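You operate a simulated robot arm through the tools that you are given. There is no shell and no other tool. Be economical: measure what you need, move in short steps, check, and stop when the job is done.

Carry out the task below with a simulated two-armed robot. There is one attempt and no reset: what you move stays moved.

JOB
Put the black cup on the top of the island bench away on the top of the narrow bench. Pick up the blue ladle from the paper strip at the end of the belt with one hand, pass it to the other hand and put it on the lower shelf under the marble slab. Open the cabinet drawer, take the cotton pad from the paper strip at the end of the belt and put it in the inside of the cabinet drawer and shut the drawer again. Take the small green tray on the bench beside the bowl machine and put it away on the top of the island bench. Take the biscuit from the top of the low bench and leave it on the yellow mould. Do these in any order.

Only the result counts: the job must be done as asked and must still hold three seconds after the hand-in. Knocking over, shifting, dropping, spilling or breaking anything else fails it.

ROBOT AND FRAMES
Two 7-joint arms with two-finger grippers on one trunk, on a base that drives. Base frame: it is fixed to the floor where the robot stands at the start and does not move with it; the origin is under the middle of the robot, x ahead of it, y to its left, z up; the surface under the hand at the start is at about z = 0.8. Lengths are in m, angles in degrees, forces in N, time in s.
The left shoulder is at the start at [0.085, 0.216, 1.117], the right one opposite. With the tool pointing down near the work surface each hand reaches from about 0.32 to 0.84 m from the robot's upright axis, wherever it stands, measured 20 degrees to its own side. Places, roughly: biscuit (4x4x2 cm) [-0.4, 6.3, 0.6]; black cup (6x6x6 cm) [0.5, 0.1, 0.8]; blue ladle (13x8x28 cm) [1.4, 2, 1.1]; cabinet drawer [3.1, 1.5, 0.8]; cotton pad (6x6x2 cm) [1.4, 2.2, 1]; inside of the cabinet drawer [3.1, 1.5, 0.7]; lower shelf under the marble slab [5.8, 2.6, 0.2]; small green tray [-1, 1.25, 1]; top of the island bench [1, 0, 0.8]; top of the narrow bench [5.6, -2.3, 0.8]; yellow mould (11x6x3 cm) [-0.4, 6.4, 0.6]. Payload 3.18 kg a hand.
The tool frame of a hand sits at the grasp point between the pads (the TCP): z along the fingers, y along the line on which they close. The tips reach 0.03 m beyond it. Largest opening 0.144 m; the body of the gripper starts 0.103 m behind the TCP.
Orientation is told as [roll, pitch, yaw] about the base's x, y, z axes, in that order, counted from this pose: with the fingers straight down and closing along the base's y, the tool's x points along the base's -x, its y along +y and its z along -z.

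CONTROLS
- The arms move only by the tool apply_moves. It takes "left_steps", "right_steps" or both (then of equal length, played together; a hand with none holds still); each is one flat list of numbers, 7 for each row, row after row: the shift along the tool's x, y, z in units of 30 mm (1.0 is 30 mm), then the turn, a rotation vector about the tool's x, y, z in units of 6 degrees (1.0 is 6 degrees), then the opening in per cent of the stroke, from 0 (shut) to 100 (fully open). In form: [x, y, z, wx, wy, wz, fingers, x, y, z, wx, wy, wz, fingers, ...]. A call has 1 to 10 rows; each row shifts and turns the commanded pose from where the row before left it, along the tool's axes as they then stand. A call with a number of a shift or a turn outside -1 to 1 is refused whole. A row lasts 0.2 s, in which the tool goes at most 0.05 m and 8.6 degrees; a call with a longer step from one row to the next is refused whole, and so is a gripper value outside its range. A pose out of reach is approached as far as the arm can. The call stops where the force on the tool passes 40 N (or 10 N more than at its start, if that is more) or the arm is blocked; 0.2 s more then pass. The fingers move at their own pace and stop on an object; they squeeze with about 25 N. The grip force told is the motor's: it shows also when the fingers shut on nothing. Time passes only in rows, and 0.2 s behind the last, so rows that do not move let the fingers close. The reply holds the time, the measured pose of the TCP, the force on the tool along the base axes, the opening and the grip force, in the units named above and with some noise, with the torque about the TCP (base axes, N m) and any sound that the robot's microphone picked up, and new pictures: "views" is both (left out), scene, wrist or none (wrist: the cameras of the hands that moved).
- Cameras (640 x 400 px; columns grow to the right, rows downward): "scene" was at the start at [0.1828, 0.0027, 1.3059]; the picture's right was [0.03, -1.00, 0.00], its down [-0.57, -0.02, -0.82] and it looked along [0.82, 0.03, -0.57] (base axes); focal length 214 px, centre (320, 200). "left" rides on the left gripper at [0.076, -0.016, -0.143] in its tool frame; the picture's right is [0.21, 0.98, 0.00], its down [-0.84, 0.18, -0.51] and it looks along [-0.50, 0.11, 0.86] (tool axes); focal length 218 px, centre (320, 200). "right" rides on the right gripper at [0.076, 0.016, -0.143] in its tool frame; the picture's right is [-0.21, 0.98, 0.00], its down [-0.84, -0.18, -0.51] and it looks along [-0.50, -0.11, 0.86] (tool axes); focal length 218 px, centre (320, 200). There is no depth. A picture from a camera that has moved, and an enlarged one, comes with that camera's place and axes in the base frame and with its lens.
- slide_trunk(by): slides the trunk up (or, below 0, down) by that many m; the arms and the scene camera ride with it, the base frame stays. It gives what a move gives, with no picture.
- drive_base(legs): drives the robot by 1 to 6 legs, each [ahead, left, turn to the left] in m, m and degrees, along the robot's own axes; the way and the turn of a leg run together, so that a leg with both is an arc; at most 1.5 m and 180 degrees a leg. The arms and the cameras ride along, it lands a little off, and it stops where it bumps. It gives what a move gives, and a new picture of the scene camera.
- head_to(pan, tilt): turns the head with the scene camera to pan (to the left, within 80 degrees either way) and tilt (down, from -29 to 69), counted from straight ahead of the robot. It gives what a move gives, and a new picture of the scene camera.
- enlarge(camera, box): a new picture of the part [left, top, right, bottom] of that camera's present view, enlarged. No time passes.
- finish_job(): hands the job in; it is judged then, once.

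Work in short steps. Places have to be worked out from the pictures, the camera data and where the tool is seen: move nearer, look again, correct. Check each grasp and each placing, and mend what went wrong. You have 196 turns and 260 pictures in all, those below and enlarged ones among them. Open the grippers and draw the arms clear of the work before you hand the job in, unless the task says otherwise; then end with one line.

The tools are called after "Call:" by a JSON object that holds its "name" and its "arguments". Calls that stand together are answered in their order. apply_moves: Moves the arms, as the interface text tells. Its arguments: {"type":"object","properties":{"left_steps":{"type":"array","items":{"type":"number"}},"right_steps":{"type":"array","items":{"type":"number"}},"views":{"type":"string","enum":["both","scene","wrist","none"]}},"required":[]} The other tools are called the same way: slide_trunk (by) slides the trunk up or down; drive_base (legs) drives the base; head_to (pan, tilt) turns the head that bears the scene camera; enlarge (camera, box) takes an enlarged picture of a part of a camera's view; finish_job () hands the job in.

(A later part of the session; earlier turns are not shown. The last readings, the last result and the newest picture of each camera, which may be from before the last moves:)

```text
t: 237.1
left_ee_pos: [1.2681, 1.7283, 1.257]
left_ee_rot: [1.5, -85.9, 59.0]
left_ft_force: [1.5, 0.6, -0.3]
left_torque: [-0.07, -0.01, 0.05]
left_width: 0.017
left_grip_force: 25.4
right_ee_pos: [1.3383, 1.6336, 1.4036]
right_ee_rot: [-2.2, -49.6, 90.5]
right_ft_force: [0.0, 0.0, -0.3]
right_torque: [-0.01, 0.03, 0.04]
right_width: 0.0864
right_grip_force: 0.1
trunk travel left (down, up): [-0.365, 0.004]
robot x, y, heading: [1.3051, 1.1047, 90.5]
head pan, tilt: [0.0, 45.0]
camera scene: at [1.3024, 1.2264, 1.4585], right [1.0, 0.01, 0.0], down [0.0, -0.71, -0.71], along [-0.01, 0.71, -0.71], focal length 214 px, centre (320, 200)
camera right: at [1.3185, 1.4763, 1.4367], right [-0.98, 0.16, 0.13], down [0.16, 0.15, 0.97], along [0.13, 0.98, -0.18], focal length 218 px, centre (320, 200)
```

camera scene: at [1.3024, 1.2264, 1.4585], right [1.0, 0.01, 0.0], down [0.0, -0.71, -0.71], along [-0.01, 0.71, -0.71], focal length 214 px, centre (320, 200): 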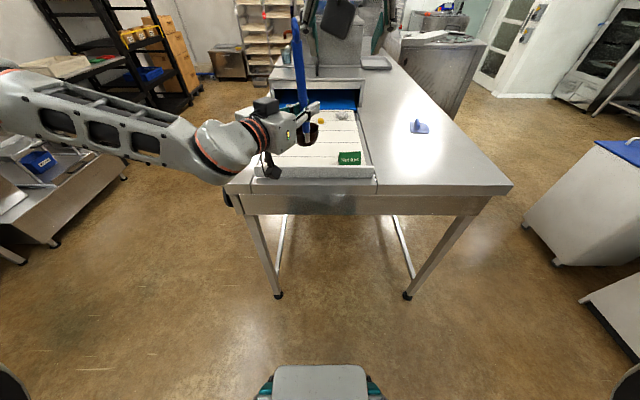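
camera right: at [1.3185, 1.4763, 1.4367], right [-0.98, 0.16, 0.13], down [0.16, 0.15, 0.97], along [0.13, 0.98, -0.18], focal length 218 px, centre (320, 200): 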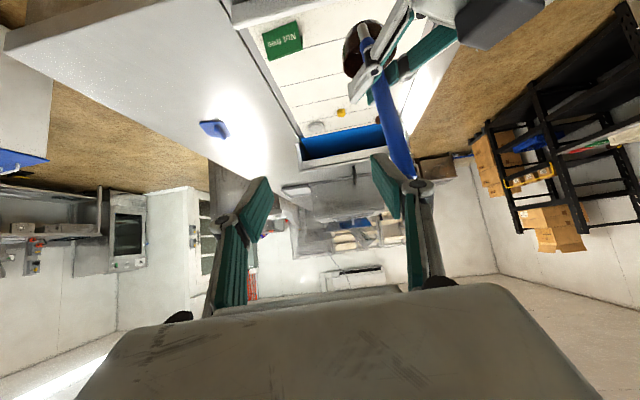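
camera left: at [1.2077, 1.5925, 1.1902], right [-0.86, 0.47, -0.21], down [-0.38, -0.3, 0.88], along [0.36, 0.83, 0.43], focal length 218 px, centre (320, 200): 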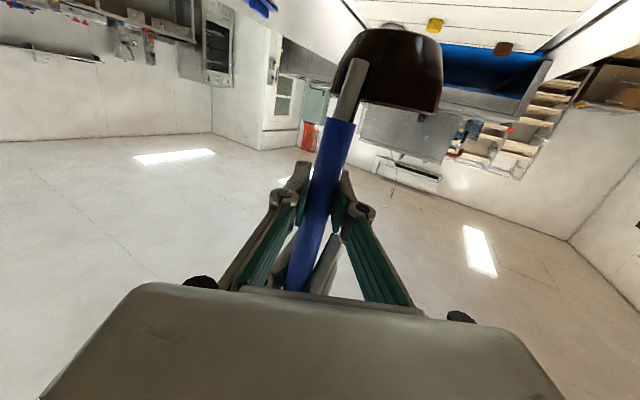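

Handover done. I swing the left hand with the ladle to the left and back, then return to the belt for the cotton pad.

Call:
{"name": "apply_moves", "arguments": {"left_steps": [-0.3, 0.9, -0.6, 0, 0, 0, 0, -0.3, 0.9, -0.6, 0, 0, 0, 0, 0, 0.9, -0.6, 0, 0, 0, 0, 0, 0.9, -0.6, 0, 0, 0, 0, 0, 0.9, -0.6, 0, 0, 0, 0, 0, 0.9, -0.6, 0, 0, 0, 0, 0, 0.9, -0.6, 0, 0, 0, 0], "right_steps": [0.3, -0.3, 0, 0, 0.5, 0, 60, 0, -0.3, 0, 0, 0.5, 0, 60, 0, -0.3, 0, 0, 0.5, 0, 60, 0, 0, 0, 0, 0, 0, 60, 0, 0, 0, 0, 0, 0, 60, 0, 0, 0, 0, 0, 0, 60, 0, 0, 0, 0, 0, 0, 60], "views": "none"}}

Call:
{"name": "drive_base", "arguments": {"legs": [[0.3, 0, 0]]}}

```text
t: 238.7
left_ee_pos: [1.0396, 1.7134, 1.2843]
left_ee_rot: [0.5, -85.9, 60.0]
left_ft_force: [0.0, -0.4, -0.8]
left_torque: [-0.01, 0.01, -0.01]
left_width: 0.0173
left_grip_force: 24.8
right_ee_pos: [1.3642, 1.6277, 1.3955]
right_ee_rot: [-2.0, -40.7, 90.0]
right_ft_force: [0.6, 0.0, -0.4]
right_torque: [0.01, 0.01, -0.04]
right_width: 0.0865
right_grip_force: 0.1
trunk travel left (down, up): [-0.365, 0.004]
robot x, y, heading: [1.3034, 1.1034, 90.3]
head pan, tilt: [0.0, 45.0]
```

```text
t: 240.7
left_ee_pos: [1.0385, 2.0132, 1.2833]
left_ee_rot: [0.4, -85.7, 59.9]
left_ft_force: [0.2, -0.7, -2.2]
left_torque: [-0.07, -0.04, -0.03]
left_width: 0.0169
left_grip_force: 24.8
right_ee_pos: [1.3639, 1.9267, 1.3957]
right_ee_rot: [-1.8, -40.5, 89.8]
right_ft_force: [0.6, 0.8, -0.5]
right_torque: [0.02, 0.0, -0.03]
right_width: 0.0864
right_grip_force: 0.0
trunk travel left (down, up): [-0.365, 0.004]
robot x, y, heading: [1.3003, 1.4009, 90.4]
head pan, tilt: [0.0, 45.0]
camera scene: at [1.2987, 1.526, 1.4584], right [1.0, 0.01, 0.0], down [0.01, -0.71, -0.71], along [-0.01, 0.71, -0.71], focal length 214 px, centre (320, 200)
```

scene: 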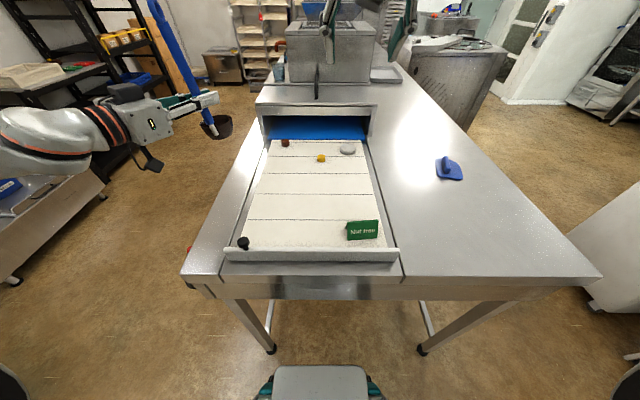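

The pad is at ≈(1.395, 2.25, 1.01). I bring the right hand down along its tilted axis toward it.

Call:
{"name": "apply_moves", "arguments": {"right_steps": [-0.12, -0.1, 0.95, 0, 0, 0, 60, -0.12, -0.1, 0.95, 0, 0, 0, 60, -0.12, -0.1, 0.95, 0, 0, 0, 60, -0.12, -0.1, 0.95, 0, 0, 0, 60, -0.12, -0.1, 0.95, 0, 0, 0, 60, -0.12, -0.1, 0.95, 0, 0, 0, 60, -0.12, -0.1, 0.95, 0, 0, 0, 60, -0.12, -0.1, 0.95, 0, 0, 0, 60, -0.12, -0.1, 0.95, 0, 0, 0, 60, -0.12, -0.1, 0.95, 0, 0, 0, 60]}}

```text
t: 242.9
left_ee_pos: [1.0401, 2.0154, 1.2832]
left_ee_rot: [0.4, -85.7, 60.2]
left_ft_force: [-0.9, 0.8, -1.6]
left_torque: [-0.04, -0.01, 0.0]
left_width: 0.0172
left_grip_force: 25.1
right_ee_pos: [1.4043, 2.1406, 1.2031]
right_ee_rot: [-1.9, -40.7, 89.8]
right_ft_force: [-0.4, -0.9, -0.4]
right_torque: [-0.04, 0.05, -0.01]
right_width: 0.0862
right_grip_force: 0.1
trunk travel left (down, up): [-0.365, 0.004]
robot x, y, heading: [1.2971, 1.406, 90.4]
head pan, tilt: [0.0, 45.0]
camera scene: at [1.2988, 1.5265, 1.4584], right [1.0, 0.01, 0.0], down [0.01, -0.71, -0.71], along [-0.01, 0.71, -0.71], focal length 214 px, centre (320, 200)
camera right: at [1.382, 1.9895, 1.2617], right [-0.98, 0.18, 0.11], down [0.16, 0.3, 0.94], along [0.14, 0.93, -0.33], focal length 218 px, centre (320, 200)
```

scene: 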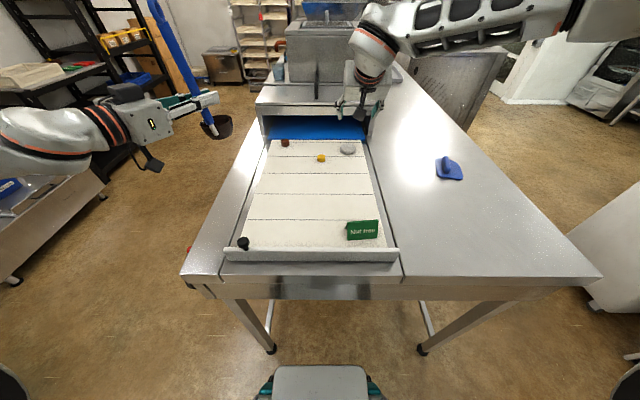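
right: 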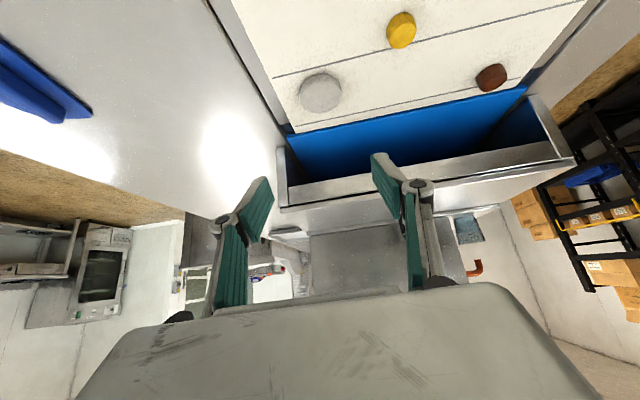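

Refined pad position: ≈(1.40, 2.215, 1.03). I approach to about 3 cm above and check.

Call:
{"name": "apply_moves", "arguments": {"right_steps": [0.25, 0.03, 0.78, 0, 0, 0, 70, 0.25, 0.03, 0.78, 0, 0, 0, 70, 0.25, 0.03, 0.78, 0, 0, 0, 70, 0.25, 0.03, 0.78, 0, 0, 0, 70, 0.25, 0.03, 0.78, 0, 0, 0, 70]}}

```text
t: 244.1
left_ee_pos: [1.0387, 2.0139, 1.284]
left_ee_rot: [0.4, -85.8, 60.0]
left_ft_force: [0.8, 1.4, -1.9]
left_torque: [-0.03, -0.01, -0.03]
left_width: 0.0169
left_grip_force: 24.8
right_ee_pos: [1.403, 2.1862, 1.0901]
right_ee_rot: [-2.0, -40.6, 90.0]
right_ft_force: [-0.2, -0.5, 0.0]
right_torque: [-0.03, 0.03, 0.01]
right_width: 0.1007
right_grip_force: 0.1
trunk travel left (down, up): [-0.365, 0.004]
robot x, y, heading: [1.2992, 1.4032, 90.3]
head pan, tilt: [0.0, 45.0]
camera scene: at [1.2986, 1.5261, 1.4584], right [1.0, 0.01, 0.0], down [0.01, -0.71, -0.71], along [-0.01, 0.71, -0.71], focal length 214 px, centre (320, 200)
camera right: at [1.3808, 2.0355, 1.1484], right [-0.98, 0.18, 0.11], down [0.16, 0.3, 0.94], along [0.14, 0.93, -0.33], focal length 218 px, centre (320, 200)
```

scene: 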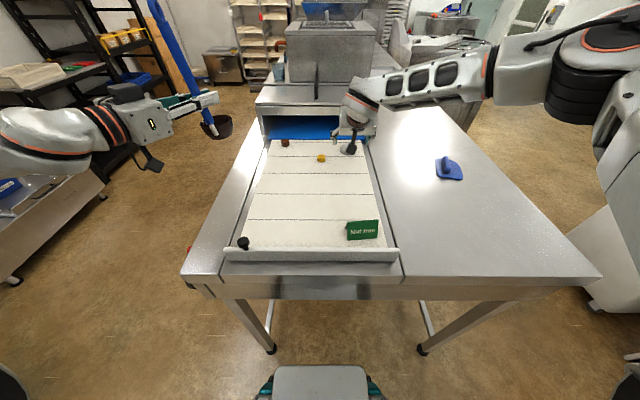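
right: 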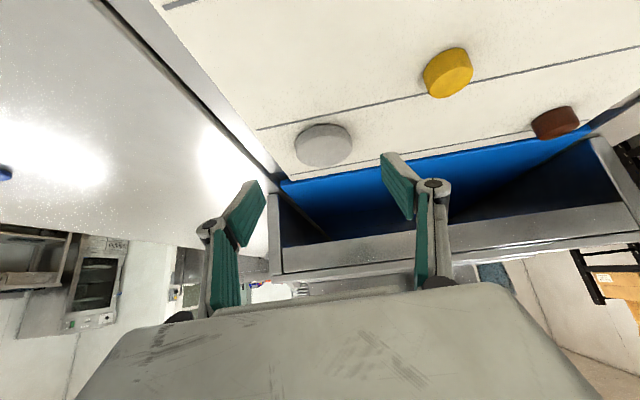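

Pad triangulates to (1.399, 2.2175, 1.03). I lower the last 33 mm carefully.

Call:
{"name": "apply_moves", "arguments": {"right_steps": [0.1, 0.13, 0.4, 0, 0, 0, 70, 0.1, 0, 0.4, 0, 0, 0, 70, 0.1, 0, 0.35, 0, 0, 0, 70], "views": "wrist"}}

```text
t: 244.9
left_ee_pos: [1.0389, 2.0138, 1.2826]
left_ee_rot: [0.5, -85.8, 60.0]
left_ft_force: [0.2, 0.6, -1.1]
left_torque: [-0.02, -0.01, 0.03]
left_width: 0.0171
left_grip_force: 25.2
right_ee_pos: [1.3992, 2.2009, 1.0585]
right_ee_rot: [-2.0, -40.6, 89.8]
right_ft_force: [-0.6, -0.1, -0.5]
right_torque: [0.01, 0.02, 0.03]
right_width: 0.1008
right_grip_force: 0.1
trunk travel left (down, up): [-0.365, 0.004]
robot x, y, heading: [1.2981, 1.404, 90.2]
head pan, tilt: [0.0, 45.0]
camera right: at [1.3781, 2.0511, 1.1166], right [-0.98, 0.18, 0.11], down [0.16, 0.31, 0.94], along [0.14, 0.93, -0.33], focal length 218 px, centre (320, 200)
```

right: 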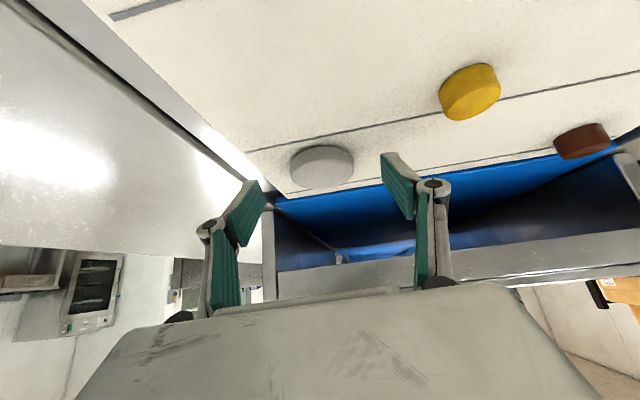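

Slightly lower still, 9 mm, then close on the pad.

Call:
{"name": "apply_moves", "arguments": {"right_steps": [0.05, 0, 0.16, 0, 0, 0, 70, 0.05, 0, 0.16, 0, 0, 0, 70, 0, 0, 0, 0, 0, 0, 40, 0, 0, 0, 0, 0, 0, 20, 0, 0, 0, 0, 0, 0, 20], "views": "wrist"}}

```text
t: 246.1
left_ee_pos: [1.0395, 2.0143, 1.2828]
left_ee_rot: [0.6, -85.8, 59.9]
left_ft_force: [-1.0, -0.2, -1.4]
left_torque: [-0.06, -0.01, 0.02]
left_width: 0.0171
left_grip_force: 24.9
right_ee_pos: [1.4007, 2.2058, 1.0491]
right_ee_rot: [-1.9, -40.8, 89.9]
right_ft_force: [-0.4, 0.6, 0.9]
right_torque: [0.02, 0.01, -0.04]
right_width: 0.0545
right_grip_force: 24.8
trunk travel left (down, up): [-0.365, 0.004]
robot x, y, heading: [1.3002, 1.4026, 90.2]
head pan, tilt: [0.0, 45.0]
camera right: at [1.3787, 2.0549, 1.1082], right [-0.98, 0.18, 0.11], down [0.16, 0.3, 0.94], along [0.14, 0.94, -0.33], focal length 218 px, centre (320, 200)
```

right: 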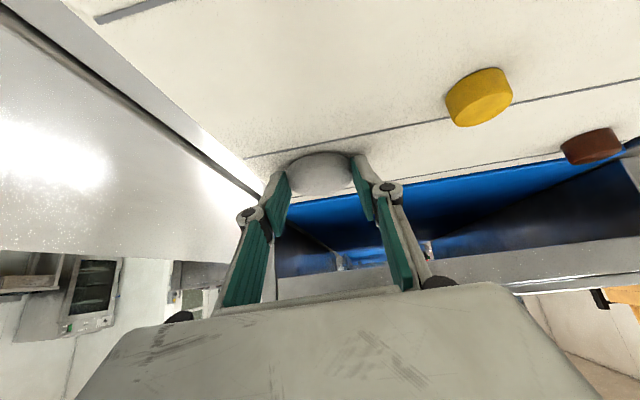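

Gripped (54 mm). I lift the pad.

Call:
{"name": "apply_moves", "arguments": {"right_steps": [-0.3, 0, -0.38, 0, 0, 0, 10, -0.64, 0, -0.76, 0, 0, 0, 10, -0.64, 0, -0.76, 0, 0, 0, 10, -0.64, 0, -0.76, 0, 0, 0, 10, -0.64, 0, -0.76, 0, 0, 0, 10, -0.64, 0, -0.76, 0, 0, 0, 10], "views": "wrist"}}

```text
t: 247.5
left_ee_pos: [1.0386, 2.0131, 1.2839]
left_ee_rot: [0.7, -85.8, 59.7]
left_ft_force: [0.1, -0.3, -1.0]
left_torque: [-0.03, -0.03, 0.01]
left_width: 0.0171
left_grip_force: 25.1
right_ee_pos: [1.3962, 2.2039, 1.213]
right_ee_rot: [-1.9, -40.7, 89.9]
right_ft_force: [-1.3, -0.2, -0.5]
right_torque: [-0.01, 0.02, -0.01]
right_width: 0.0543
right_grip_force: 24.9
trunk travel left (down, up): [-0.365, 0.004]
robot x, y, heading: [1.3002, 1.4073, 90.3]
head pan, tilt: [0.0, 45.0]
camera right: at [1.3741, 2.0528, 1.272], right [-0.98, 0.18, 0.11], down [0.16, 0.3, 0.94], along [0.14, 0.94, -0.33], focal length 218 px, centre (320, 200)
```

right: 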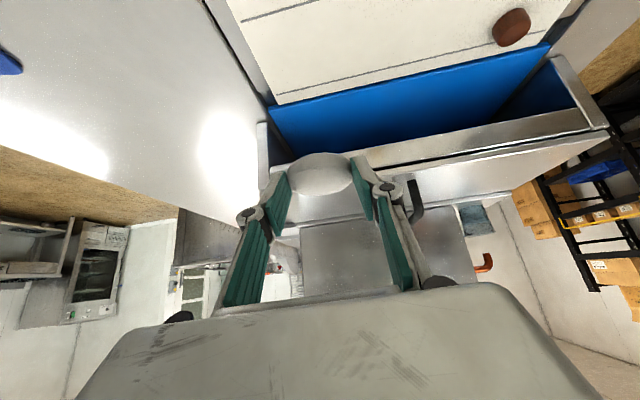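

Pad secured. I retract both hands, back off, and drive to the open drawer.

Call:
{"name": "apply_moves", "arguments": {"right_steps": [0.76, 0, -0.64, 0, 0, 0, 10, 0.76, 0, -0.64, 0, 0, 0, 10, 0.76, 0, -0.64, 0, 0, 0, 10, 0.76, 0, -0.64, 0, 0, 0, 10, 0.76, 0, -0.64, 0, 0, 0, 10, 0.76, 0, -0.64, 0, 0, 0, 10, 0.76, 0, -0.64, 0, 0, 0, 10], "left_steps": [0, 0, -0.5, 0, 0, 0, 0, 0, 0, -0.5, 0, 0, 0, 0, 0, 0, -0.5, 0, 0, 0, 0, 0, 0, -0.5, 0, 0, 0, 0, 0, 0, -0.5, 0, 0, 0, 0, 0, 0, -0.5, 0, 0, 0, 0, 0, 0, -0.5, 0, 0, 0, 0], "views": "none"}}

Call:
{"name": "drive_base", "arguments": {"legs": [[-0.42, 0, 0], [0, 0, -90], [0.88, 0, 0]]}}

```text
t: 249.1
left_ee_pos: [0.9868, 1.9203, 1.2913]
left_ee_rot: [1.5, -85.9, 58.8]
left_ft_force: [-0.6, -1.3, -1.1]
left_torque: [-0.07, -0.02, -0.01]
left_width: 0.0169
left_grip_force: 25.0
right_ee_pos: [1.3911, 1.9944, 1.2109]
right_ee_rot: [-1.8, -40.8, 89.8]
right_ft_force: [-0.2, -1.1, 0.3]
right_torque: [0.02, 0.0, 0.04]
right_width: 0.0542
right_grip_force: 25.4
trunk travel left (down, up): [-0.365, 0.004]
robot x, y, heading: [1.2995, 1.4054, 90.6]
head pan, tilt: [0.0, 45.0]
```

```text
t: 259.8
left_ee_pos: [2.7056, 1.2933, 1.2914]
left_ee_rot: [0.6, -85.8, -30.5]
left_ft_force: [1.0, 0.2, -2.2]
left_torque: [0.01, 0.02, -0.03]
left_width: 0.0173
left_grip_force: 25.1
right_ee_pos: [2.7763, 0.8881, 1.2093]
right_ee_rot: [-1.8, -40.5, -0.5]
right_ft_force: [-0.1, -0.4, 0.7]
right_torque: [0.01, 0.02, -0.01]
right_width: 0.052
right_grip_force: 24.9
trunk travel left (down, up): [-0.365, 0.004]
robot x, y, heading: [2.1844, 0.9826, 0.3]
head pan, tilt: [0.0, 45.0]
camera scene: at [2.3064, 0.9828, 1.4584], right [0.0, -1.0, 0.0], down [-0.71, 0.0, -0.71], along [0.71, 0.0, -0.71], focal length 214 px, centre (320, 200)
```

scene: 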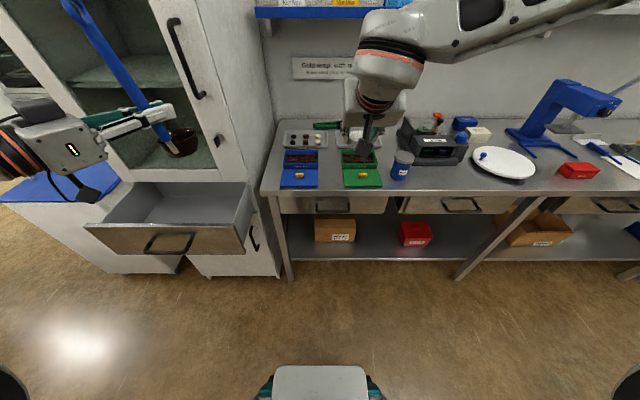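

Sliding left to face the open drawer.

Call:
{"name": "drive_base", "arguments": {"legs": [[0.03, 0.58, 0]]}}

```text
t: 265.4
left_ee_pos: [2.7358, 1.8744, 1.2911]
left_ee_rot: [0.7, -85.8, -30.7]
left_ft_force: [0.5, 0.3, -1.3]
left_torque: [-0.02, 0.05, -0.03]
left_width: 0.017
left_grip_force: 24.9
right_ee_pos: [2.8066, 1.4694, 1.2099]
right_ee_rot: [-1.9, -40.6, -0.6]
right_ft_force: [0.5, 0.2, -0.5]
right_torque: [-0.01, 0.0, 0.01]
right_width: 0.0505
right_grip_force: 24.8
trunk travel left (down, up): [-0.365, 0.004]
robot x, y, heading: [2.2142, 1.5668, -0.2]
head pan, tilt: [0.0, 45.0]
camera scene: at [2.3359, 1.5651, 1.4585], right [0.0, -1.0, 0.0], down [-0.71, 0.0, -0.71], along [0.71, 0.0, -0.71], focal length 214 px, centre (320, 200)
```

scene: 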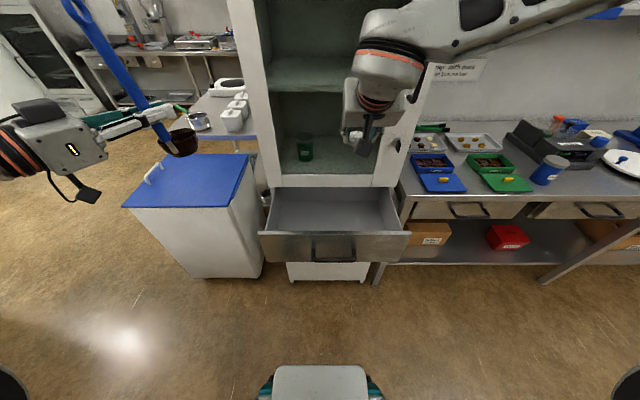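

I lower the trunk, then bring the right hand upright (pitch ≈ −5°) over the drawer.

Call:
{"name": "slide_trunk", "arguments": {"by": -0.165}}

Call:
{"name": "apply_moves", "arguments": {"right_steps": [0, 0, 0, 0, 1, 0, 10, 0, 0, 0, 0, 1, 0, 10, 0, 0, 0, 0, 1, 0, 10, 0, 0, 0, 0, 1, 0, 10, 0, 0, 0, 0, 1, 0, 10, 0, 0, 0, 0, 0.9, 0, 10]}}

```text
t: 267.2
left_ee_pos: [2.7501, 1.8745, 1.0918]
left_ee_rot: [-14.9, -81.9, -15.4]
left_ft_force: [-0.6, 0.3, -1.0]
left_torque: [0.02, 0.0, 0.05]
left_width: 0.0171
left_grip_force: 24.7
right_ee_pos: [2.8048, 1.4699, 1.0458]
right_ee_rot: [-1.9, -40.8, -0.5]
right_ft_force: [0.0, 0.8, 0.4]
right_torque: [0.0, 0.01, -0.02]
right_width: 0.0502
right_grip_force: 25.3
trunk travel left (down, up): [-0.2, 0.169]
robot x, y, heading: [2.2166, 1.5669, -0.1]
head pan, tilt: [0.0, 45.0]
```

```text
t: 268.6
left_ee_pos: [2.7514, 1.8758, 1.0889]
left_ee_rot: [-15.3, -81.7, -15.0]
left_ft_force: [0.1, -0.5, -2.2]
left_torque: [-0.01, 0.01, -0.01]
left_width: 0.017
left_grip_force: 25.2
right_ee_pos: [2.8057, 1.4692, 1.0443]
right_ee_rot: [-1.5, -5.2, -1.8]
right_ft_force: [0.4, 0.4, -0.1]
right_torque: [-0.01, -0.03, 0.06]
right_width: 0.0497
right_grip_force: 24.7
trunk travel left (down, up): [-0.2, 0.169]
robot x, y, heading: [2.2129, 1.5685, 0.2]
head pan, tilt: [0.0, 45.0]
camera scene: at [2.3914, 1.5651, 1.2902], right [0.0, -1.0, 0.0], down [-0.71, 0.0, -0.71], along [0.71, 0.0, -0.71], focal length 214 px, centre (320, 200)
camera right: at [2.7179, 1.492, 1.1795], right [0.24, 0.97, -0.01], down [0.79, -0.19, 0.59], along [0.57, -0.14, -0.81], focal length 218 px, centre (320, 200)
```

scene: 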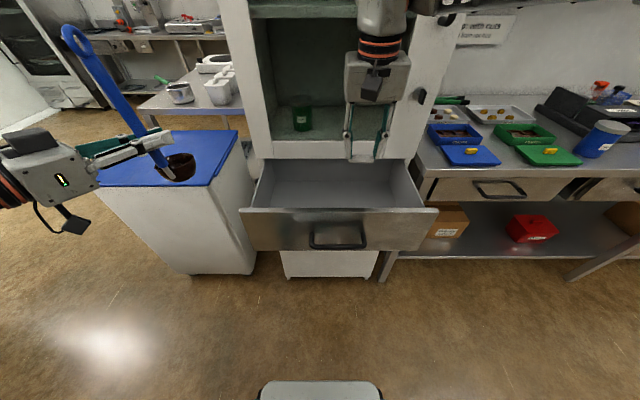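
right: 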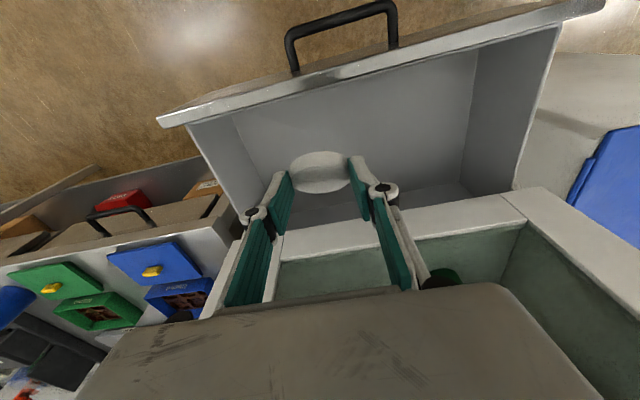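

The drawer interior is clear. I move 4 cm forward and lower into it.

Call:
{"name": "apply_moves", "arguments": {"right_steps": [-0.65, 0.35, 0, 0, 0, 0, 10, -0.65, 0.35, 0, 0, 0, 0, 10, 0.087, 0, 1, 0, 0, 0, 10, 0.087, 0, 1, 0, 0, 0, 10, 0.087, 0, 1, 0, 0, 0, 10, 0.087, 0, 1, 0, 0, 0, 10, 0.087, 0, 1, 0, 0, 0, 10, 0.087, 0, 1, 0, 0, 0, 10, 0.087, 0, 1, 0, 0, 0, 10, 0.087, 0, 1, 0, 0, 0, 10]}}

```text
t: 270.8
left_ee_pos: [2.7506, 1.8743, 1.0898]
left_ee_rot: [-15.1, -81.7, -14.9]
left_ft_force: [0.3, 0.3, -1.0]
left_torque: [-0.01, 0.02, 0.01]
left_width: 0.0173
left_grip_force: 24.8
right_ee_pos: [2.8465, 1.4822, 0.8062]
right_ee_rot: [-1.5, -5.2, -1.7]
right_ft_force: [-0.2, -0.3, 0.1]
right_torque: [-0.02, 0.04, 0.0]
right_width: 0.0492
right_grip_force: 24.7
trunk travel left (down, up): [-0.2, 0.169]
robot x, y, heading: [2.212, 1.5637, 0.2]
head pan, tilt: [0.0, 45.0]
camera scene: at [2.3914, 1.5649, 1.2902], right [0.0, -1.0, 0.0], down [-0.71, 0.0, -0.71], along [0.71, 0.0, -0.71], focal length 214 px, centre (320, 200)
camera right: at [2.7582, 1.5052, 0.9406], right [0.24, 0.97, -0.01], down [0.79, -0.19, 0.59], along [0.57, -0.14, -0.81], focal length 218 px, centre (320, 200)
```

scene: 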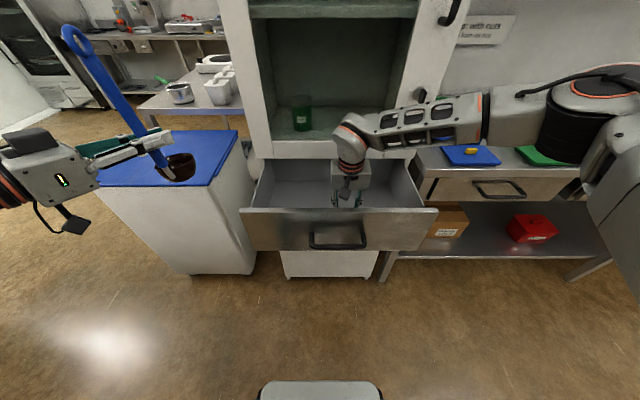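
right: 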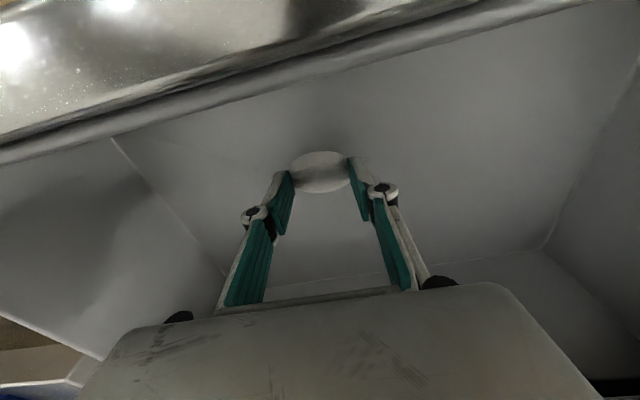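

Continuing down in small steps.

Call:
{"name": "apply_moves", "arguments": {"right_steps": [0.03, 0, 0.4, 0, 0, 0, 10, 0.03, 0, 0.4, 0, 0, 0, 10, 0.03, 0, 0.4, 0, 0, 0, 10, 0.02, 0, 0.3, 0, 0, 0, 10], "views": "wrist"}}

```text
t: 271.6
left_ee_pos: [2.7501, 1.8756, 1.0901]
left_ee_rot: [-15.2, -81.7, -14.8]
left_ft_force: [-0.5, -0.2, -1.6]
left_torque: [0.0, 0.02, 0.0]
left_width: 0.0171
left_grip_force: 25.0
right_ee_pos: [2.8507, 1.4873, 0.7797]
right_ee_rot: [-1.0, -5.9, -1.5]
right_ft_force: [-0.6, 0.0, 17.1]
right_torque: [0.02, 0.04, 0.01]
right_width: 0.0172
right_grip_force: 0.1
trunk travel left (down, up): [-0.2, 0.169]
robot x, y, heading: [2.2129, 1.5651, -0.1]
head pan, tilt: [0.0, 45.0]
stopped in row 4 (right hand): the force on the tool passed its limit at 50 N (the readings are from after the stop); the commanded pose is now the measured one
camera right: at [2.76, 1.5075, 0.9143], right [0.24, 0.97, 0.01], down [0.78, -0.19, 0.59], along [0.58, -0.14, -0.8], focal length 218 px, centre (320, 200)
```

right: 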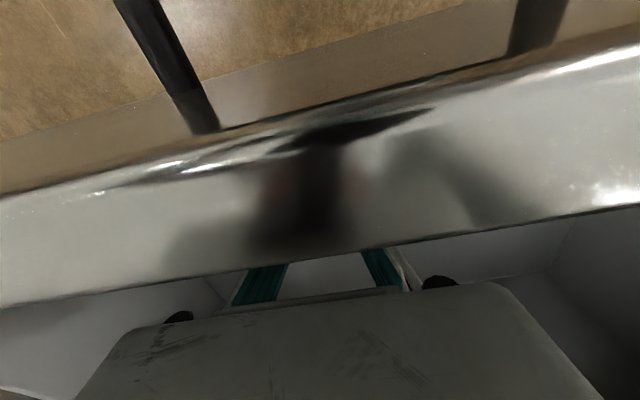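

Contact occurred and the fingers closed to 17 mm, so the pad slipped out. I check the scene view.

Call:
{"name": "enlarge", "arguments": {"camera": "scene", "box": [220, 120, 460, 270]}}

```text
2.67 times, centred on (340, 195) of scene
camera zoom: at [2.3902, 1.565, 1.2901], right [0.0, -1.0, 0.0], down [-0.71, 0.0, -0.71], along [0.71, 0.0, -0.71], focal length 572 px, centre (267, 213)
```

zoom: 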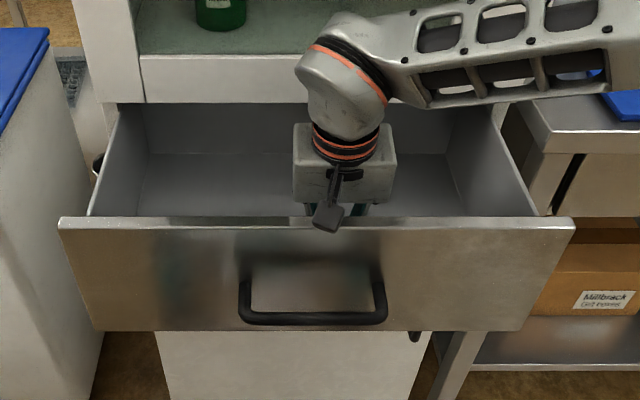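

The camera housing met the drawer front's top edge; the pad likely dropped into the drawer. I raise the hand straight up and look.

Call:
{"name": "apply_moves", "arguments": {"right_steps": [-0.03, 0, -0.4, 0, 0, 0, 10, -0.08, 0, -0.9, 0, 0, 0, 10, -0.08, 0, -0.9, 0, 0, 0, 10, -0.08, 0, -0.9, 0, 0, 0, 10, -0.08, 0, -0.9, 0, 0, 0, 10, -0.08, 0, -0.9, 0, 0, 0, 10]}}

```text
t: 273.1
left_ee_pos: [2.7505, 1.8747, 1.0913]
left_ee_rot: [-15.1, -81.8, -15.0]
left_ft_force: [-0.5, -0.1, -0.6]
left_torque: [-0.06, 0.04, 0.02]
left_width: 0.0173
left_grip_force: 25.6
right_ee_pos: [2.8491, 1.4889, 0.9254]
right_ee_rot: [-1.1, -5.6, -1.5]
right_ft_force: [-0.9, -0.2, 0.3]
right_torque: [-0.02, 0.01, 0.01]
right_width: 0.0145
right_grip_force: 0.1
trunk travel left (down, up): [-0.2, 0.169]
robot x, y, heading: [2.2135, 1.5647, 0.2]
head pan, tilt: [0.0, 45.0]
camera scene: at [2.3904, 1.5652, 1.2904], right [0.0, -1.0, 0.0], down [-0.71, 0.0, -0.71], along [0.71, 0.0, -0.71], focal length 214 px, centre (320, 200)
camera right: at [2.7581, 1.5101, 1.06], right [0.24, 0.97, 0.0], down [0.78, -0.19, 0.59], along [0.57, -0.14, -0.81], focal length 218 px, centre (320, 200)
```

scene: 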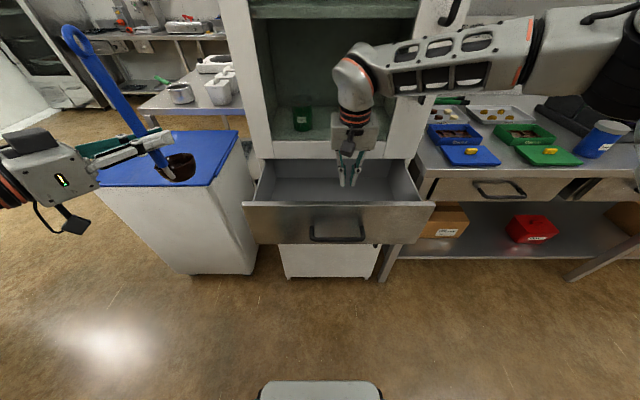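
right: 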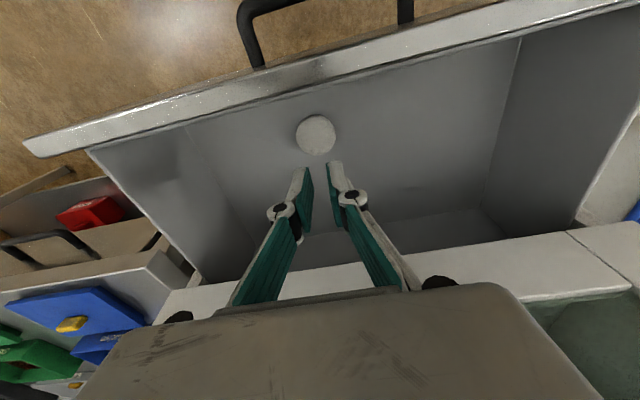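

The pad lies in the drawer. Now I withdraw the hand over the front, and position the closed fingers in front of the handle to push it shut.

Call:
{"name": "apply_moves", "arguments": {"right_steps": [0, 0, -1, 0, 0, 0, 0, 1, 0.1, -0.1, 0, 0, 0, 0, 1, 0.1, -0.1, 0, 0, 0, 0, 1, 0.1, -0.1, 0, 0, 0, 0, 1, 0.1, -0.1, 0, 0, 0, 0, 1, 0.1, -0.1, 0, 0, 0, 0, 1, 0.1, -0.1, 0, 0, 0, 0, 1, 0.1, -0.1, 0, 0, 0, 0, 1, 0.1, -0.1, 0, 0, 0, 0], "views": "none"}}

Call:
{"name": "apply_moves", "arguments": {"right_steps": [0.1, 0, 1, 0, 0, 0, 0, 0.1, 0, 1, 0, 0, 0, 0, 0.1, 0, 1, 0, 0, 0, 0, 0.1, 0, 1, 0, 0, 0, 0, 0.1, 0, 1, 0, 0, 0, 0]}}

```text
t: 275.1
left_ee_pos: [2.7501, 1.8759, 1.0903]
left_ee_rot: [-15.2, -81.9, -14.9]
left_ft_force: [0.0, 0.3, -2.3]
left_torque: [-0.04, 0.02, -0.01]
left_width: 0.0174
left_grip_force: 24.7
right_ee_pos: [2.605, 1.5203, 0.9542]
right_ee_rot: [-1.1, -5.6, -1.5]
right_ft_force: [0.4, -0.4, -0.5]
right_torque: [0.0, 0.01, 0.01]
right_width: 0.0
right_grip_force: 25.1
trunk travel left (down, up): [-0.2, 0.169]
robot x, y, heading: [2.2097, 1.5631, -0.0]
head pan, tilt: [0.0, 45.0]
```

```text
t: 276.2
left_ee_pos: [2.752, 1.8751, 1.0911]
left_ee_rot: [-15.3, -81.7, -14.9]
left_ft_force: [0.6, -1.2, -1.6]
left_torque: [-0.01, 0.02, 0.01]
left_width: 0.0172
left_grip_force: 25.4
right_ee_pos: [2.604, 1.5179, 0.805]
right_ee_rot: [-1.1, -5.6, -1.5]
right_ft_force: [-0.2, -0.7, 0.0]
right_torque: [-0.01, 0.03, 0.02]
right_width: 0.0001
right_grip_force: 24.7
trunk travel left (down, up): [-0.2, 0.169]
robot x, y, heading: [2.2154, 1.566, -0.5]
head pan, tilt: [0.0, 45.0]
camera scene: at [2.3914, 1.5652, 1.2902], right [0.0, -1.0, 0.0], down [-0.71, 0.0, -0.71], along [0.71, 0.0, -0.71], focal length 214 px, centre (320, 200)
camera right: at [2.515, 1.5396, 0.9387], right [0.23, 0.97, 0.0], down [0.78, -0.19, 0.59], along [0.57, -0.14, -0.81], focal length 218 px, centre (320, 200)
```

scene: 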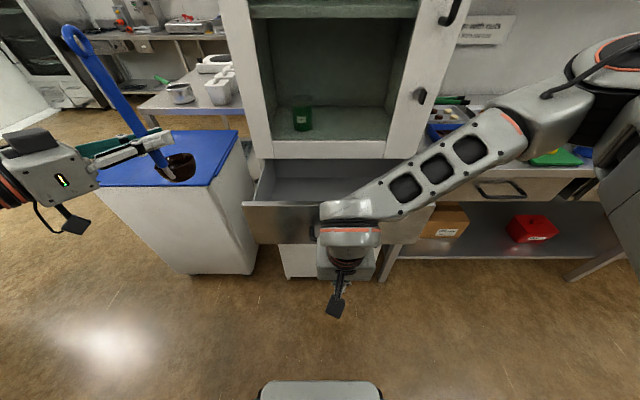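
right: 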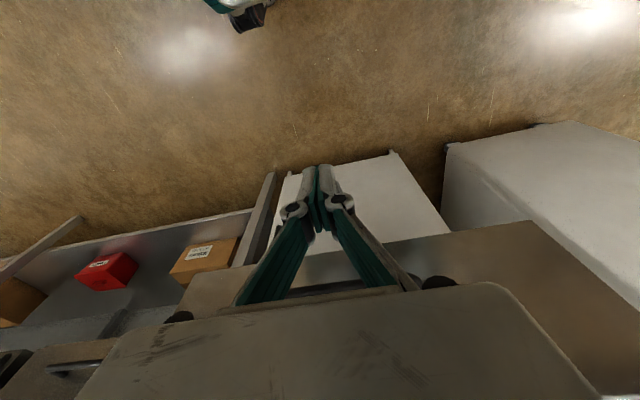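

The fingers are in front of the bar. I push forward.

Call:
{"name": "apply_moves", "arguments": {"right_steps": [-1, 0, 0.1, 0, 0, 0, 0, -1, 0, 0.1, 0, 0, 0, 0, -0.8, 0, 0.08, 0, 0, 0, 0, -0.8, 0, 0.08, 0, 0, 0, 0, -0.8, 0, 0.08, 0, 0, 0, 0, -0.8, 0, 0.08, 0, 0, 0, 0, -0.8, 0, 0.08, 0, 0, 0, 0, -0.8, 0, 0.08, 0, 0, 0, 0, -0.8, 0, 0.08, 0, 0, 0, 0, -0.8, 0, 0.08, 0, 0, 0, 0]}}

```text
t: 278.4
left_ee_pos: [2.7513, 1.8747, 1.0904]
left_ee_rot: [-15.3, -81.7, -14.9]
left_ft_force: [0.9, -0.3, -1.1]
left_torque: [-0.05, 0.05, 0.0]
left_width: 0.0171
left_grip_force: 25.1
right_ee_pos: [2.8586, 1.5095, 0.8043]
right_ee_rot: [-1.1, -5.6, -1.5]
right_ft_force: [0.8, 0.0, 0.3]
right_torque: [-0.03, 0.03, -0.03]
right_width: 0.0002
right_grip_force: 30.8
trunk travel left (down, up): [-0.2, 0.169]
robot x, y, heading: [2.2142, 1.5655, 0.2]
head pan, tilt: [0.0, 45.0]
camera scene: at [2.3913, 1.5651, 1.2902], right [0.0, -1.0, 0.0], down [-0.71, 0.0, -0.71], along [0.71, 0.0, -0.71], focal length 214 px, centre (320, 200)
camera right: at [2.7683, 1.5305, 0.9385], right [0.24, 0.97, 0.0], down [0.78, -0.19, 0.59], along [0.57, -0.14, -0.81], focal length 218 px, centre (320, 200)
```

scene: 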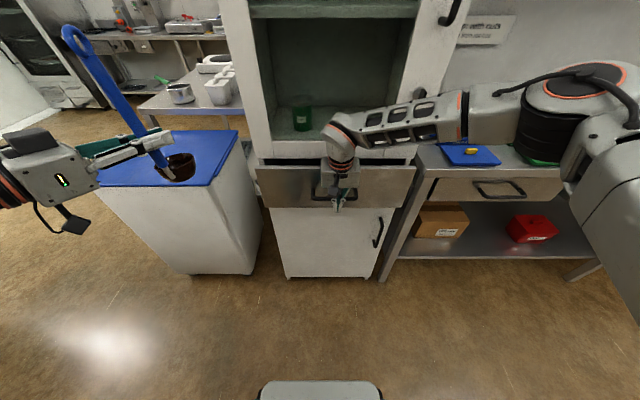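
right: 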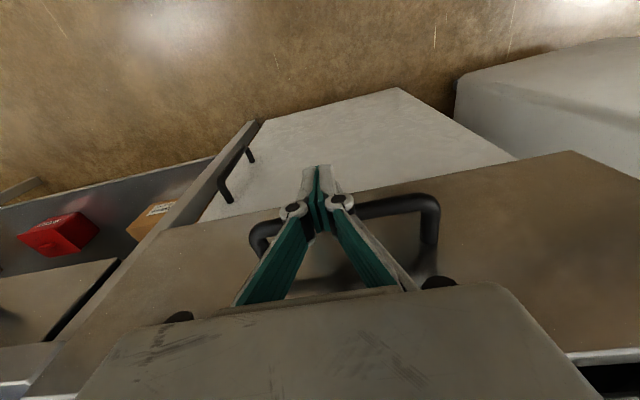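

Almost shut; I push the remaining ~5 cm in small steps until it stops.

Call:
{"name": "apply_moves", "arguments": {"right_steps": [-0.5, 0, 0.05, 0, 0, 0, 0, -0.5, 0, 0.05, 0, 0, 0, 0, -0.3, 0, 0.03, 0, 0, 0, 0, -0.2, 0, 0.02, 0, 0, 0, 0, -0.2, 0, 0.02, 0, 0, 0, 0, -0.2, 0, 0.02, 0, 0, 0, 0]}}

```text
t: 279.7
left_ee_pos: [2.7507, 1.8756, 1.0912]
left_ee_rot: [-15.4, -81.7, -14.9]
left_ft_force: [0.5, -0.5, -0.9]
left_torque: [-0.04, 0.02, 0.02]
left_width: 0.0171
left_grip_force: 24.3
right_ee_pos: [2.9009, 1.5095, 0.7999]
right_ee_rot: [-1.2, -4.3, -1.7]
right_ft_force: [-11.8, -0.2, 3.3]
right_torque: [-0.02, -0.14, 0.02]
right_width: 0.0003
right_grip_force: 30.9
trunk travel left (down, up): [-0.2, 0.169]
robot x, y, heading: [2.2147, 1.5679, -0.1]
head pan, tilt: [0.0, 45.0]
stopped in row 6 (right hand): the force on the tool passed its limit at 46 N (the readings are from after the stop); the commanded pose is now the measured one
camera scene: at [2.3898, 1.5649, 1.2903], right [0.0, -1.0, 0.0], down [-0.71, 0.0, -0.71], along [0.71, 0.0, -0.71], focal length 214 px, centre (320, 200)
camera right: at [2.8136, 1.5313, 0.9376], right [0.24, 0.97, 0.0], down [0.8, -0.19, 0.57], along [0.56, -0.14, -0.82], focal length 218 px, centre (320, 200)
```

scene: 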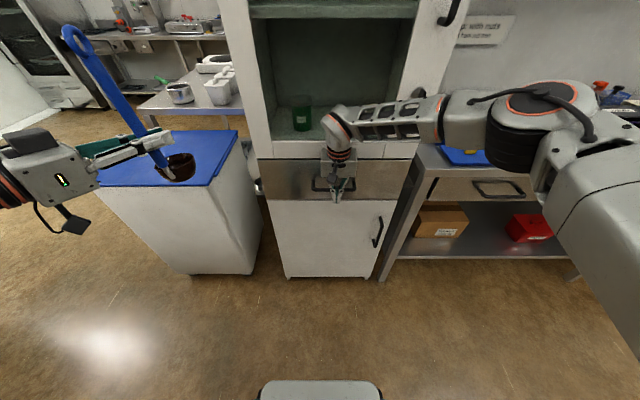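
right: 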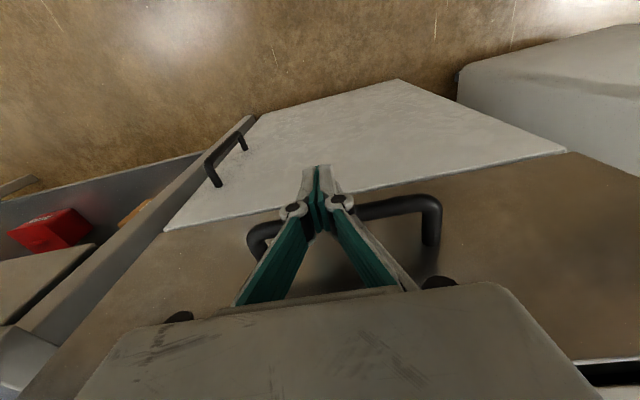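

The drawer is shut. I withdraw the right hand back and up, pull the left in, and raise the trunk for travel.

Call:
{"name": "apply_moves", "arguments": {"right_steps": [0.8, 0, -0.1, 0, 0, 0, 0, 1, 0, -0.1, 0, 0, 0, 0, 1, 0, -0.2, 0, 0, 0, 0, 1, 0, -0.5, 0, 0, 0, 0, 1, 0, -0.8, 0, 0, 0, 20, 1, 0, -0.9, 0, 0, 0, 40, 1, 0, -0.9, 0, 0, 0, 50, 1, 0, -0.9, 0, 0, 0, 50, 1, 0, -0.9, 0, 0, 0, 50, 0.8, 0, -0.9, 0, 0, 0, 50], "left_steps": [0, 0, 0, 0, 0, 0, 0, 0, 0, 0, 0, 0, 0, 0, 0, 0, -0.6, 0, 0, 0, 0, 0, 0, -0.6, 0, 0, 0, 0, 0, 0, -0.6, 0, 0, 0, 0, 0, 0, -0.6, 0, 0, 0, 0, 0, 0, -0.5, 0, 0, 0, 0, 0, 0, 0, 0, 0, 0, 0, 0, 0, 0, 0, 0, 0, 0, 0, 0, 0, 0, 0, 0, 0], "views": "none"}}

Call:
{"name": "slide_trunk", "arguments": {"by": 0.165}}

Call:
{"name": "head_to", "arguments": {"pan": 0, "tilt": 35}}

```text
t: 281.9
left_ee_pos: [2.6963, 1.9364, 1.104]
left_ee_rot: [-15.2, -81.7, -15.1]
left_ft_force: [0.4, -0.9, -2.0]
left_torque: [-0.01, -0.02, 0.0]
left_width: 0.0171
left_grip_force: 25.2
left hand out of reach, approached as far as the arm can: row 3, 4, 5, 6, 7
right_ee_pos: [2.5995, 1.5223, 0.9646]
right_ee_rot: [-1.2, -4.5, -1.7]
right_ft_force: [-0.5, 0.3, 0.0]
right_torque: [-0.02, -0.02, 0.01]
right_width: 0.0721
right_grip_force: 0.0
trunk travel left (down, up): [-0.2, 0.169]
robot x, y, heading: [2.2157, 1.566, 0.1]
head pan, tilt: [0.0, 45.0]
```

```text
t: 283.8
left_ee_pos: [2.698, 1.9358, 1.2699]
left_ee_rot: [-15.2, -81.6, -15.0]
left_ft_force: [1.0, 0.5, -1.2]
left_torque: [0.01, 0.04, -0.04]
left_width: 0.0171
left_grip_force: 25.0
right_ee_pos: [2.6013, 1.5215, 1.1281]
right_ee_rot: [-1.2, -4.6, -1.8]
right_ft_force: [-0.3, 0.3, 0.3]
right_torque: [-0.01, -0.02, -0.01]
right_width: 0.0718
right_grip_force: 0.0
trunk travel left (down, up): [-0.365, 0.004]
robot x, y, heading: [2.2169, 1.5673, -0.0]
head pan, tilt: [0.0, 45.0]
```

```text
t: 284.5
left_ee_pos: [2.6966, 1.9367, 1.2679]
left_ee_rot: [-15.2, -81.7, -15.0]
left_ft_force: [0.2, 0.6, -0.7]
left_torque: [0.02, 0.04, 0.01]
left_width: 0.0173
left_grip_force: 24.9
right_ee_pos: [2.6012, 1.5212, 1.1289]
right_ee_rot: [-1.2, -4.6, -1.7]
right_ft_force: [-0.4, 0.6, -0.4]
right_torque: [-0.01, -0.03, 0.0]
right_width: 0.0718
right_grip_force: 0.1
trunk travel left (down, up): [-0.365, 0.004]
robot x, y, heading: [2.214, 1.5667, -0.0]
head pan, tilt: [0.0, 35.0]
camera scene: at [2.3421, 1.5649, 1.4732], right [0.0, -1.0, 0.0], down [-0.57, 0.0, -0.82], along [0.82, 0.0, -0.57], focal length 214 px, centre (320, 200)
```

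scene: 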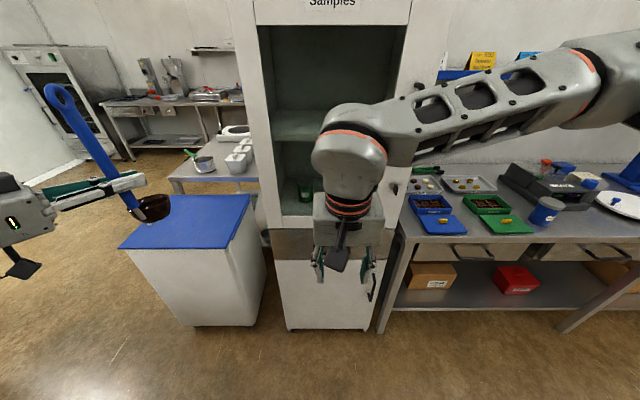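

Driving forward a bit, left past the bin, and forward through the gap toward the marble bench.

Call:
{"name": "drive_base", "arguments": {"legs": [[0.17, 0, 0], [0, 1.3, 0], [1.3, 0, 0], [1.15, 0, 0]]}}

```text
t: 308.9
left_ee_pos: [5.3189, 3.2287, 1.2682]
left_ee_rot: [-15.1, -81.7, -15.0]
left_ft_force: [1.1, 0.0, -1.2]
left_torque: [-0.05, 0.08, -0.02]
left_width: 0.0173
left_grip_force: 24.7
right_ee_pos: [5.2243, 2.8151, 1.1289]
right_ee_rot: [-1.2, -4.6, -1.6]
right_ft_force: [-0.3, -0.2, -0.2]
right_torque: [0.0, -0.01, 0.03]
right_width: 0.0721
right_grip_force: 0.0
trunk travel left (down, up): [-0.365, 0.004]
robot x, y, heading: [4.838, 2.8606, -0.2]
head pan, tilt: [0.0, 35.0]
camera scene: at [4.965, 2.8582, 1.4733], right [0.0, -1.0, 0.0], down [-0.57, 0.0, -0.82], along [0.82, 0.0, -0.57], focal length 214 px, centre (320, 200)
```

scene: 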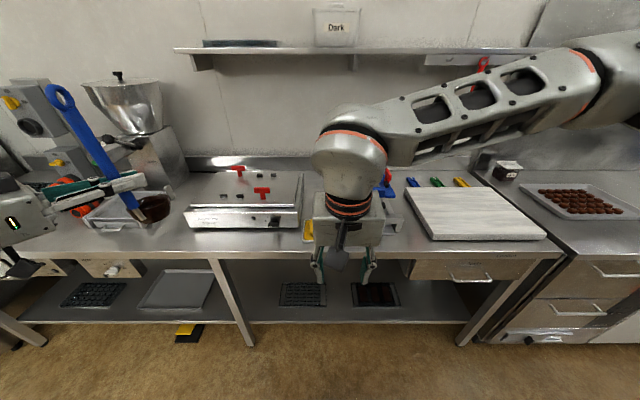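

The lower shelf's free area is y≈2.03–2.33 beyond x≈5.58, z≈0.2. I slide right to y≈1.96, and lower the trunk fully before going in low.

Call:
{"name": "drive_base", "arguments": {"legs": [[0, -0.9, 0.2]]}}

Call:
{"name": "slide_trunk", "arguments": {"by": -0.36}}

Call:
{"name": "apply_moves", "arguments": {"left_steps": [1, 0, 0, 0, 0, 0, 0, 1, 0, 0, 0, 0, 0, 0, 1, 0, 0, 0, 0, 0, 0, 1, 0, 0, 0, 0, 0, 0, 1, 0, 0, 0, 0, 0, 0, 1, 0, 0, 0, 0, 0, 0, 1, 0, 0, 0, 0, 0, 0, 1, 0, 0, 0, 0, 0, 0], "right_steps": [0.3, -0.3, -1, 0, 0, 0, 50, 0.3, -0.3, -1, 0, 0, 0, 50, 0.3, -0.3, -1, 0, 0, 0, 50, 0, -0.3, -1, 0, 0, 0, 50, 0, -0.3, -1, 0, 0, 0, 50, 0, -0.3, -1, 0, 0, 0, 50, 0, -0.3, -1, 0, 0, 0, 50, 0, -0.3, 0, 0, 0, 0, 50]}}

```text
t: 317.1
left_ee_pos: [5.3199, 2.3322, 1.2689]
left_ee_rot: [-15.2, -81.6, -15.0]
left_ft_force: [-0.2, 0.6, -1.1]
left_torque: [0.0, 0.0, 0.01]
left_width: 0.0171
left_grip_force: 25.2
right_ee_pos: [5.2229, 1.9194, 1.1283]
right_ee_rot: [-1.2, -4.6, -1.5]
right_ft_force: [-0.7, 0.6, 0.5]
right_torque: [0.02, 0.01, -0.03]
right_width: 0.0718
right_grip_force: 0.1
trunk travel left (down, up): [-0.365, 0.004]
robot x, y, heading: [4.8348, 1.9593, -0.1]
head pan, tilt: [0.0, 35.0]
camera scene: at [4.9648, 1.9606, 1.4733], right [0.0, -1.0, 0.0], down [-0.57, 0.0, -0.82], along [0.82, 0.0, -0.57], focal length 214 px, centre (320, 200)
```

scene: 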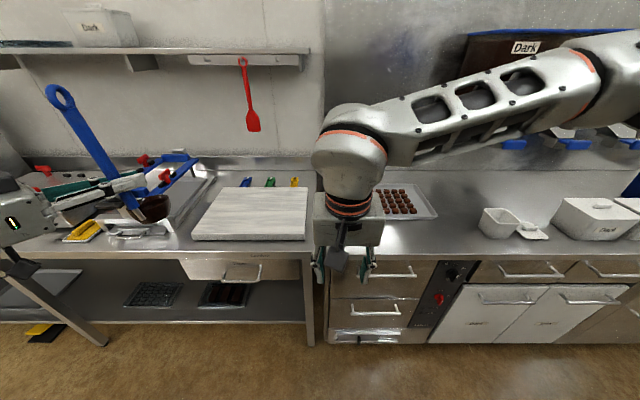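

```text
t: 319.9
left_ee_pos: [5.3502, 2.3319, 0.7196]
left_ee_rot: [-27.5, -48.7, -3.2]
left_ft_force: [-0.6, -0.1, -1.6]
left_torque: [0.02, -0.01, 0.0]
left_width: 0.0169
left_grip_force: 25.9
right_ee_pos: [5.2274, 1.9161, 0.8007]
right_ee_rot: [-1.4, -3.2, -2.0]
right_ft_force: [2.7, 0.7, -10.0]
right_torque: [-0.33, -0.65, -0.17]
right_width: 0.0718
right_grip_force: 0.0
trunk travel left (down, up): [-0.046, 0.323]
robot x, y, heading: [4.8381, 1.9614, -0.1]
head pan, tilt: [0.0, 35.0]
stopped: the force on the tool passed its limit at 80 N (the readings are from after the stop); the commanded pose is now the measured one
```

```text
t: 320.1
left_ee_pos: [5.3481, 2.333, 0.7182]
left_ee_rot: [-27.5, -49.0, -3.2]
left_ft_force: [0.4, -0.8, -1.4]
left_torque: [-0.04, -0.03, 0.02]
left_width: 0.0172
left_grip_force: 25.0
right_ee_pos: [5.2296, 1.9155, 0.8021]
right_ee_rot: [-1.6, -3.7, -2.5]
right_ft_force: [3.8, -1.5, -0.7]
right_torque: [0.18, 0.42, 0.06]
right_width: 0.0719
right_grip_force: 0.0
trunk travel left (down, up): [-0.046, 0.323]
robot x, y, heading: [4.8389, 1.9628, -0.1]
head pan, tilt: [0.0, 35.0]
stopped in row 1 (right hand): the force on the tool passed its limit at 93 N (the readings are from after the stop); the commanded pose is now the measured one
camera scene: at [5.1786, 1.9607, 1.1176], right [0.0, -1.0, 0.0], down [-0.57, 0.0, -0.82], along [0.82, 0.0, -0.57], focal length 214 px, centre (320, 200)
camera right: at [5.1446, 1.9389, 0.9395], right [0.25, 0.97, -0.01], down [0.8, -0.2, 0.57], along [0.54, -0.15, -0.82], focal length 218 px, centre (320, 200)
camera left: at [5.1996, 2.3935, 0.7482], right [0.25, 0.85, -0.45], down [0.3, 0.38, 0.88], along [0.92, -0.36, -0.16], focal length 218 px, centre (320, 200)
```

scene: 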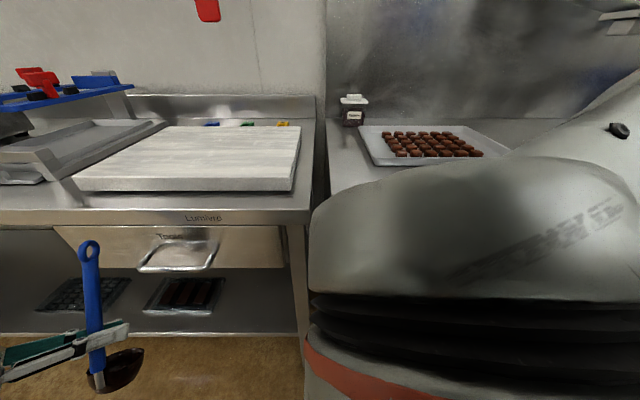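
right: 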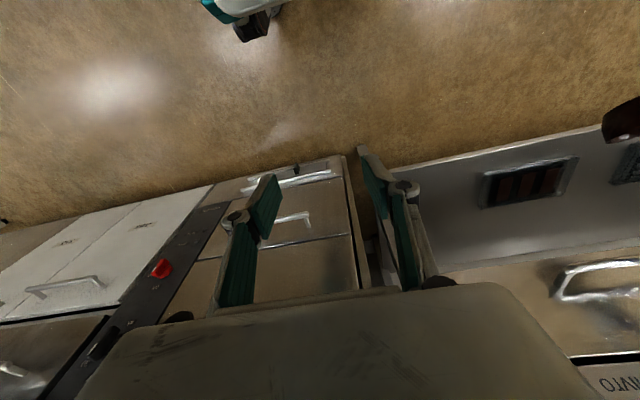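
left: 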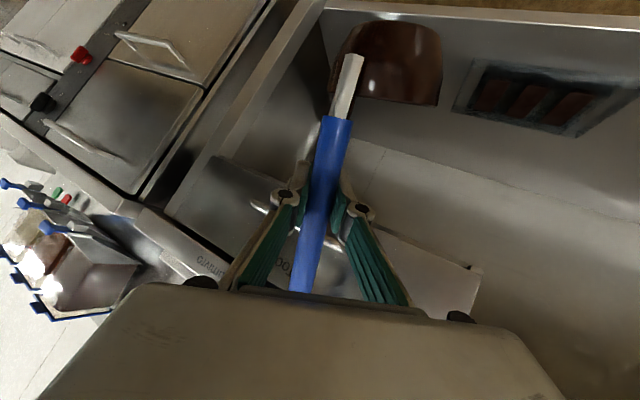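

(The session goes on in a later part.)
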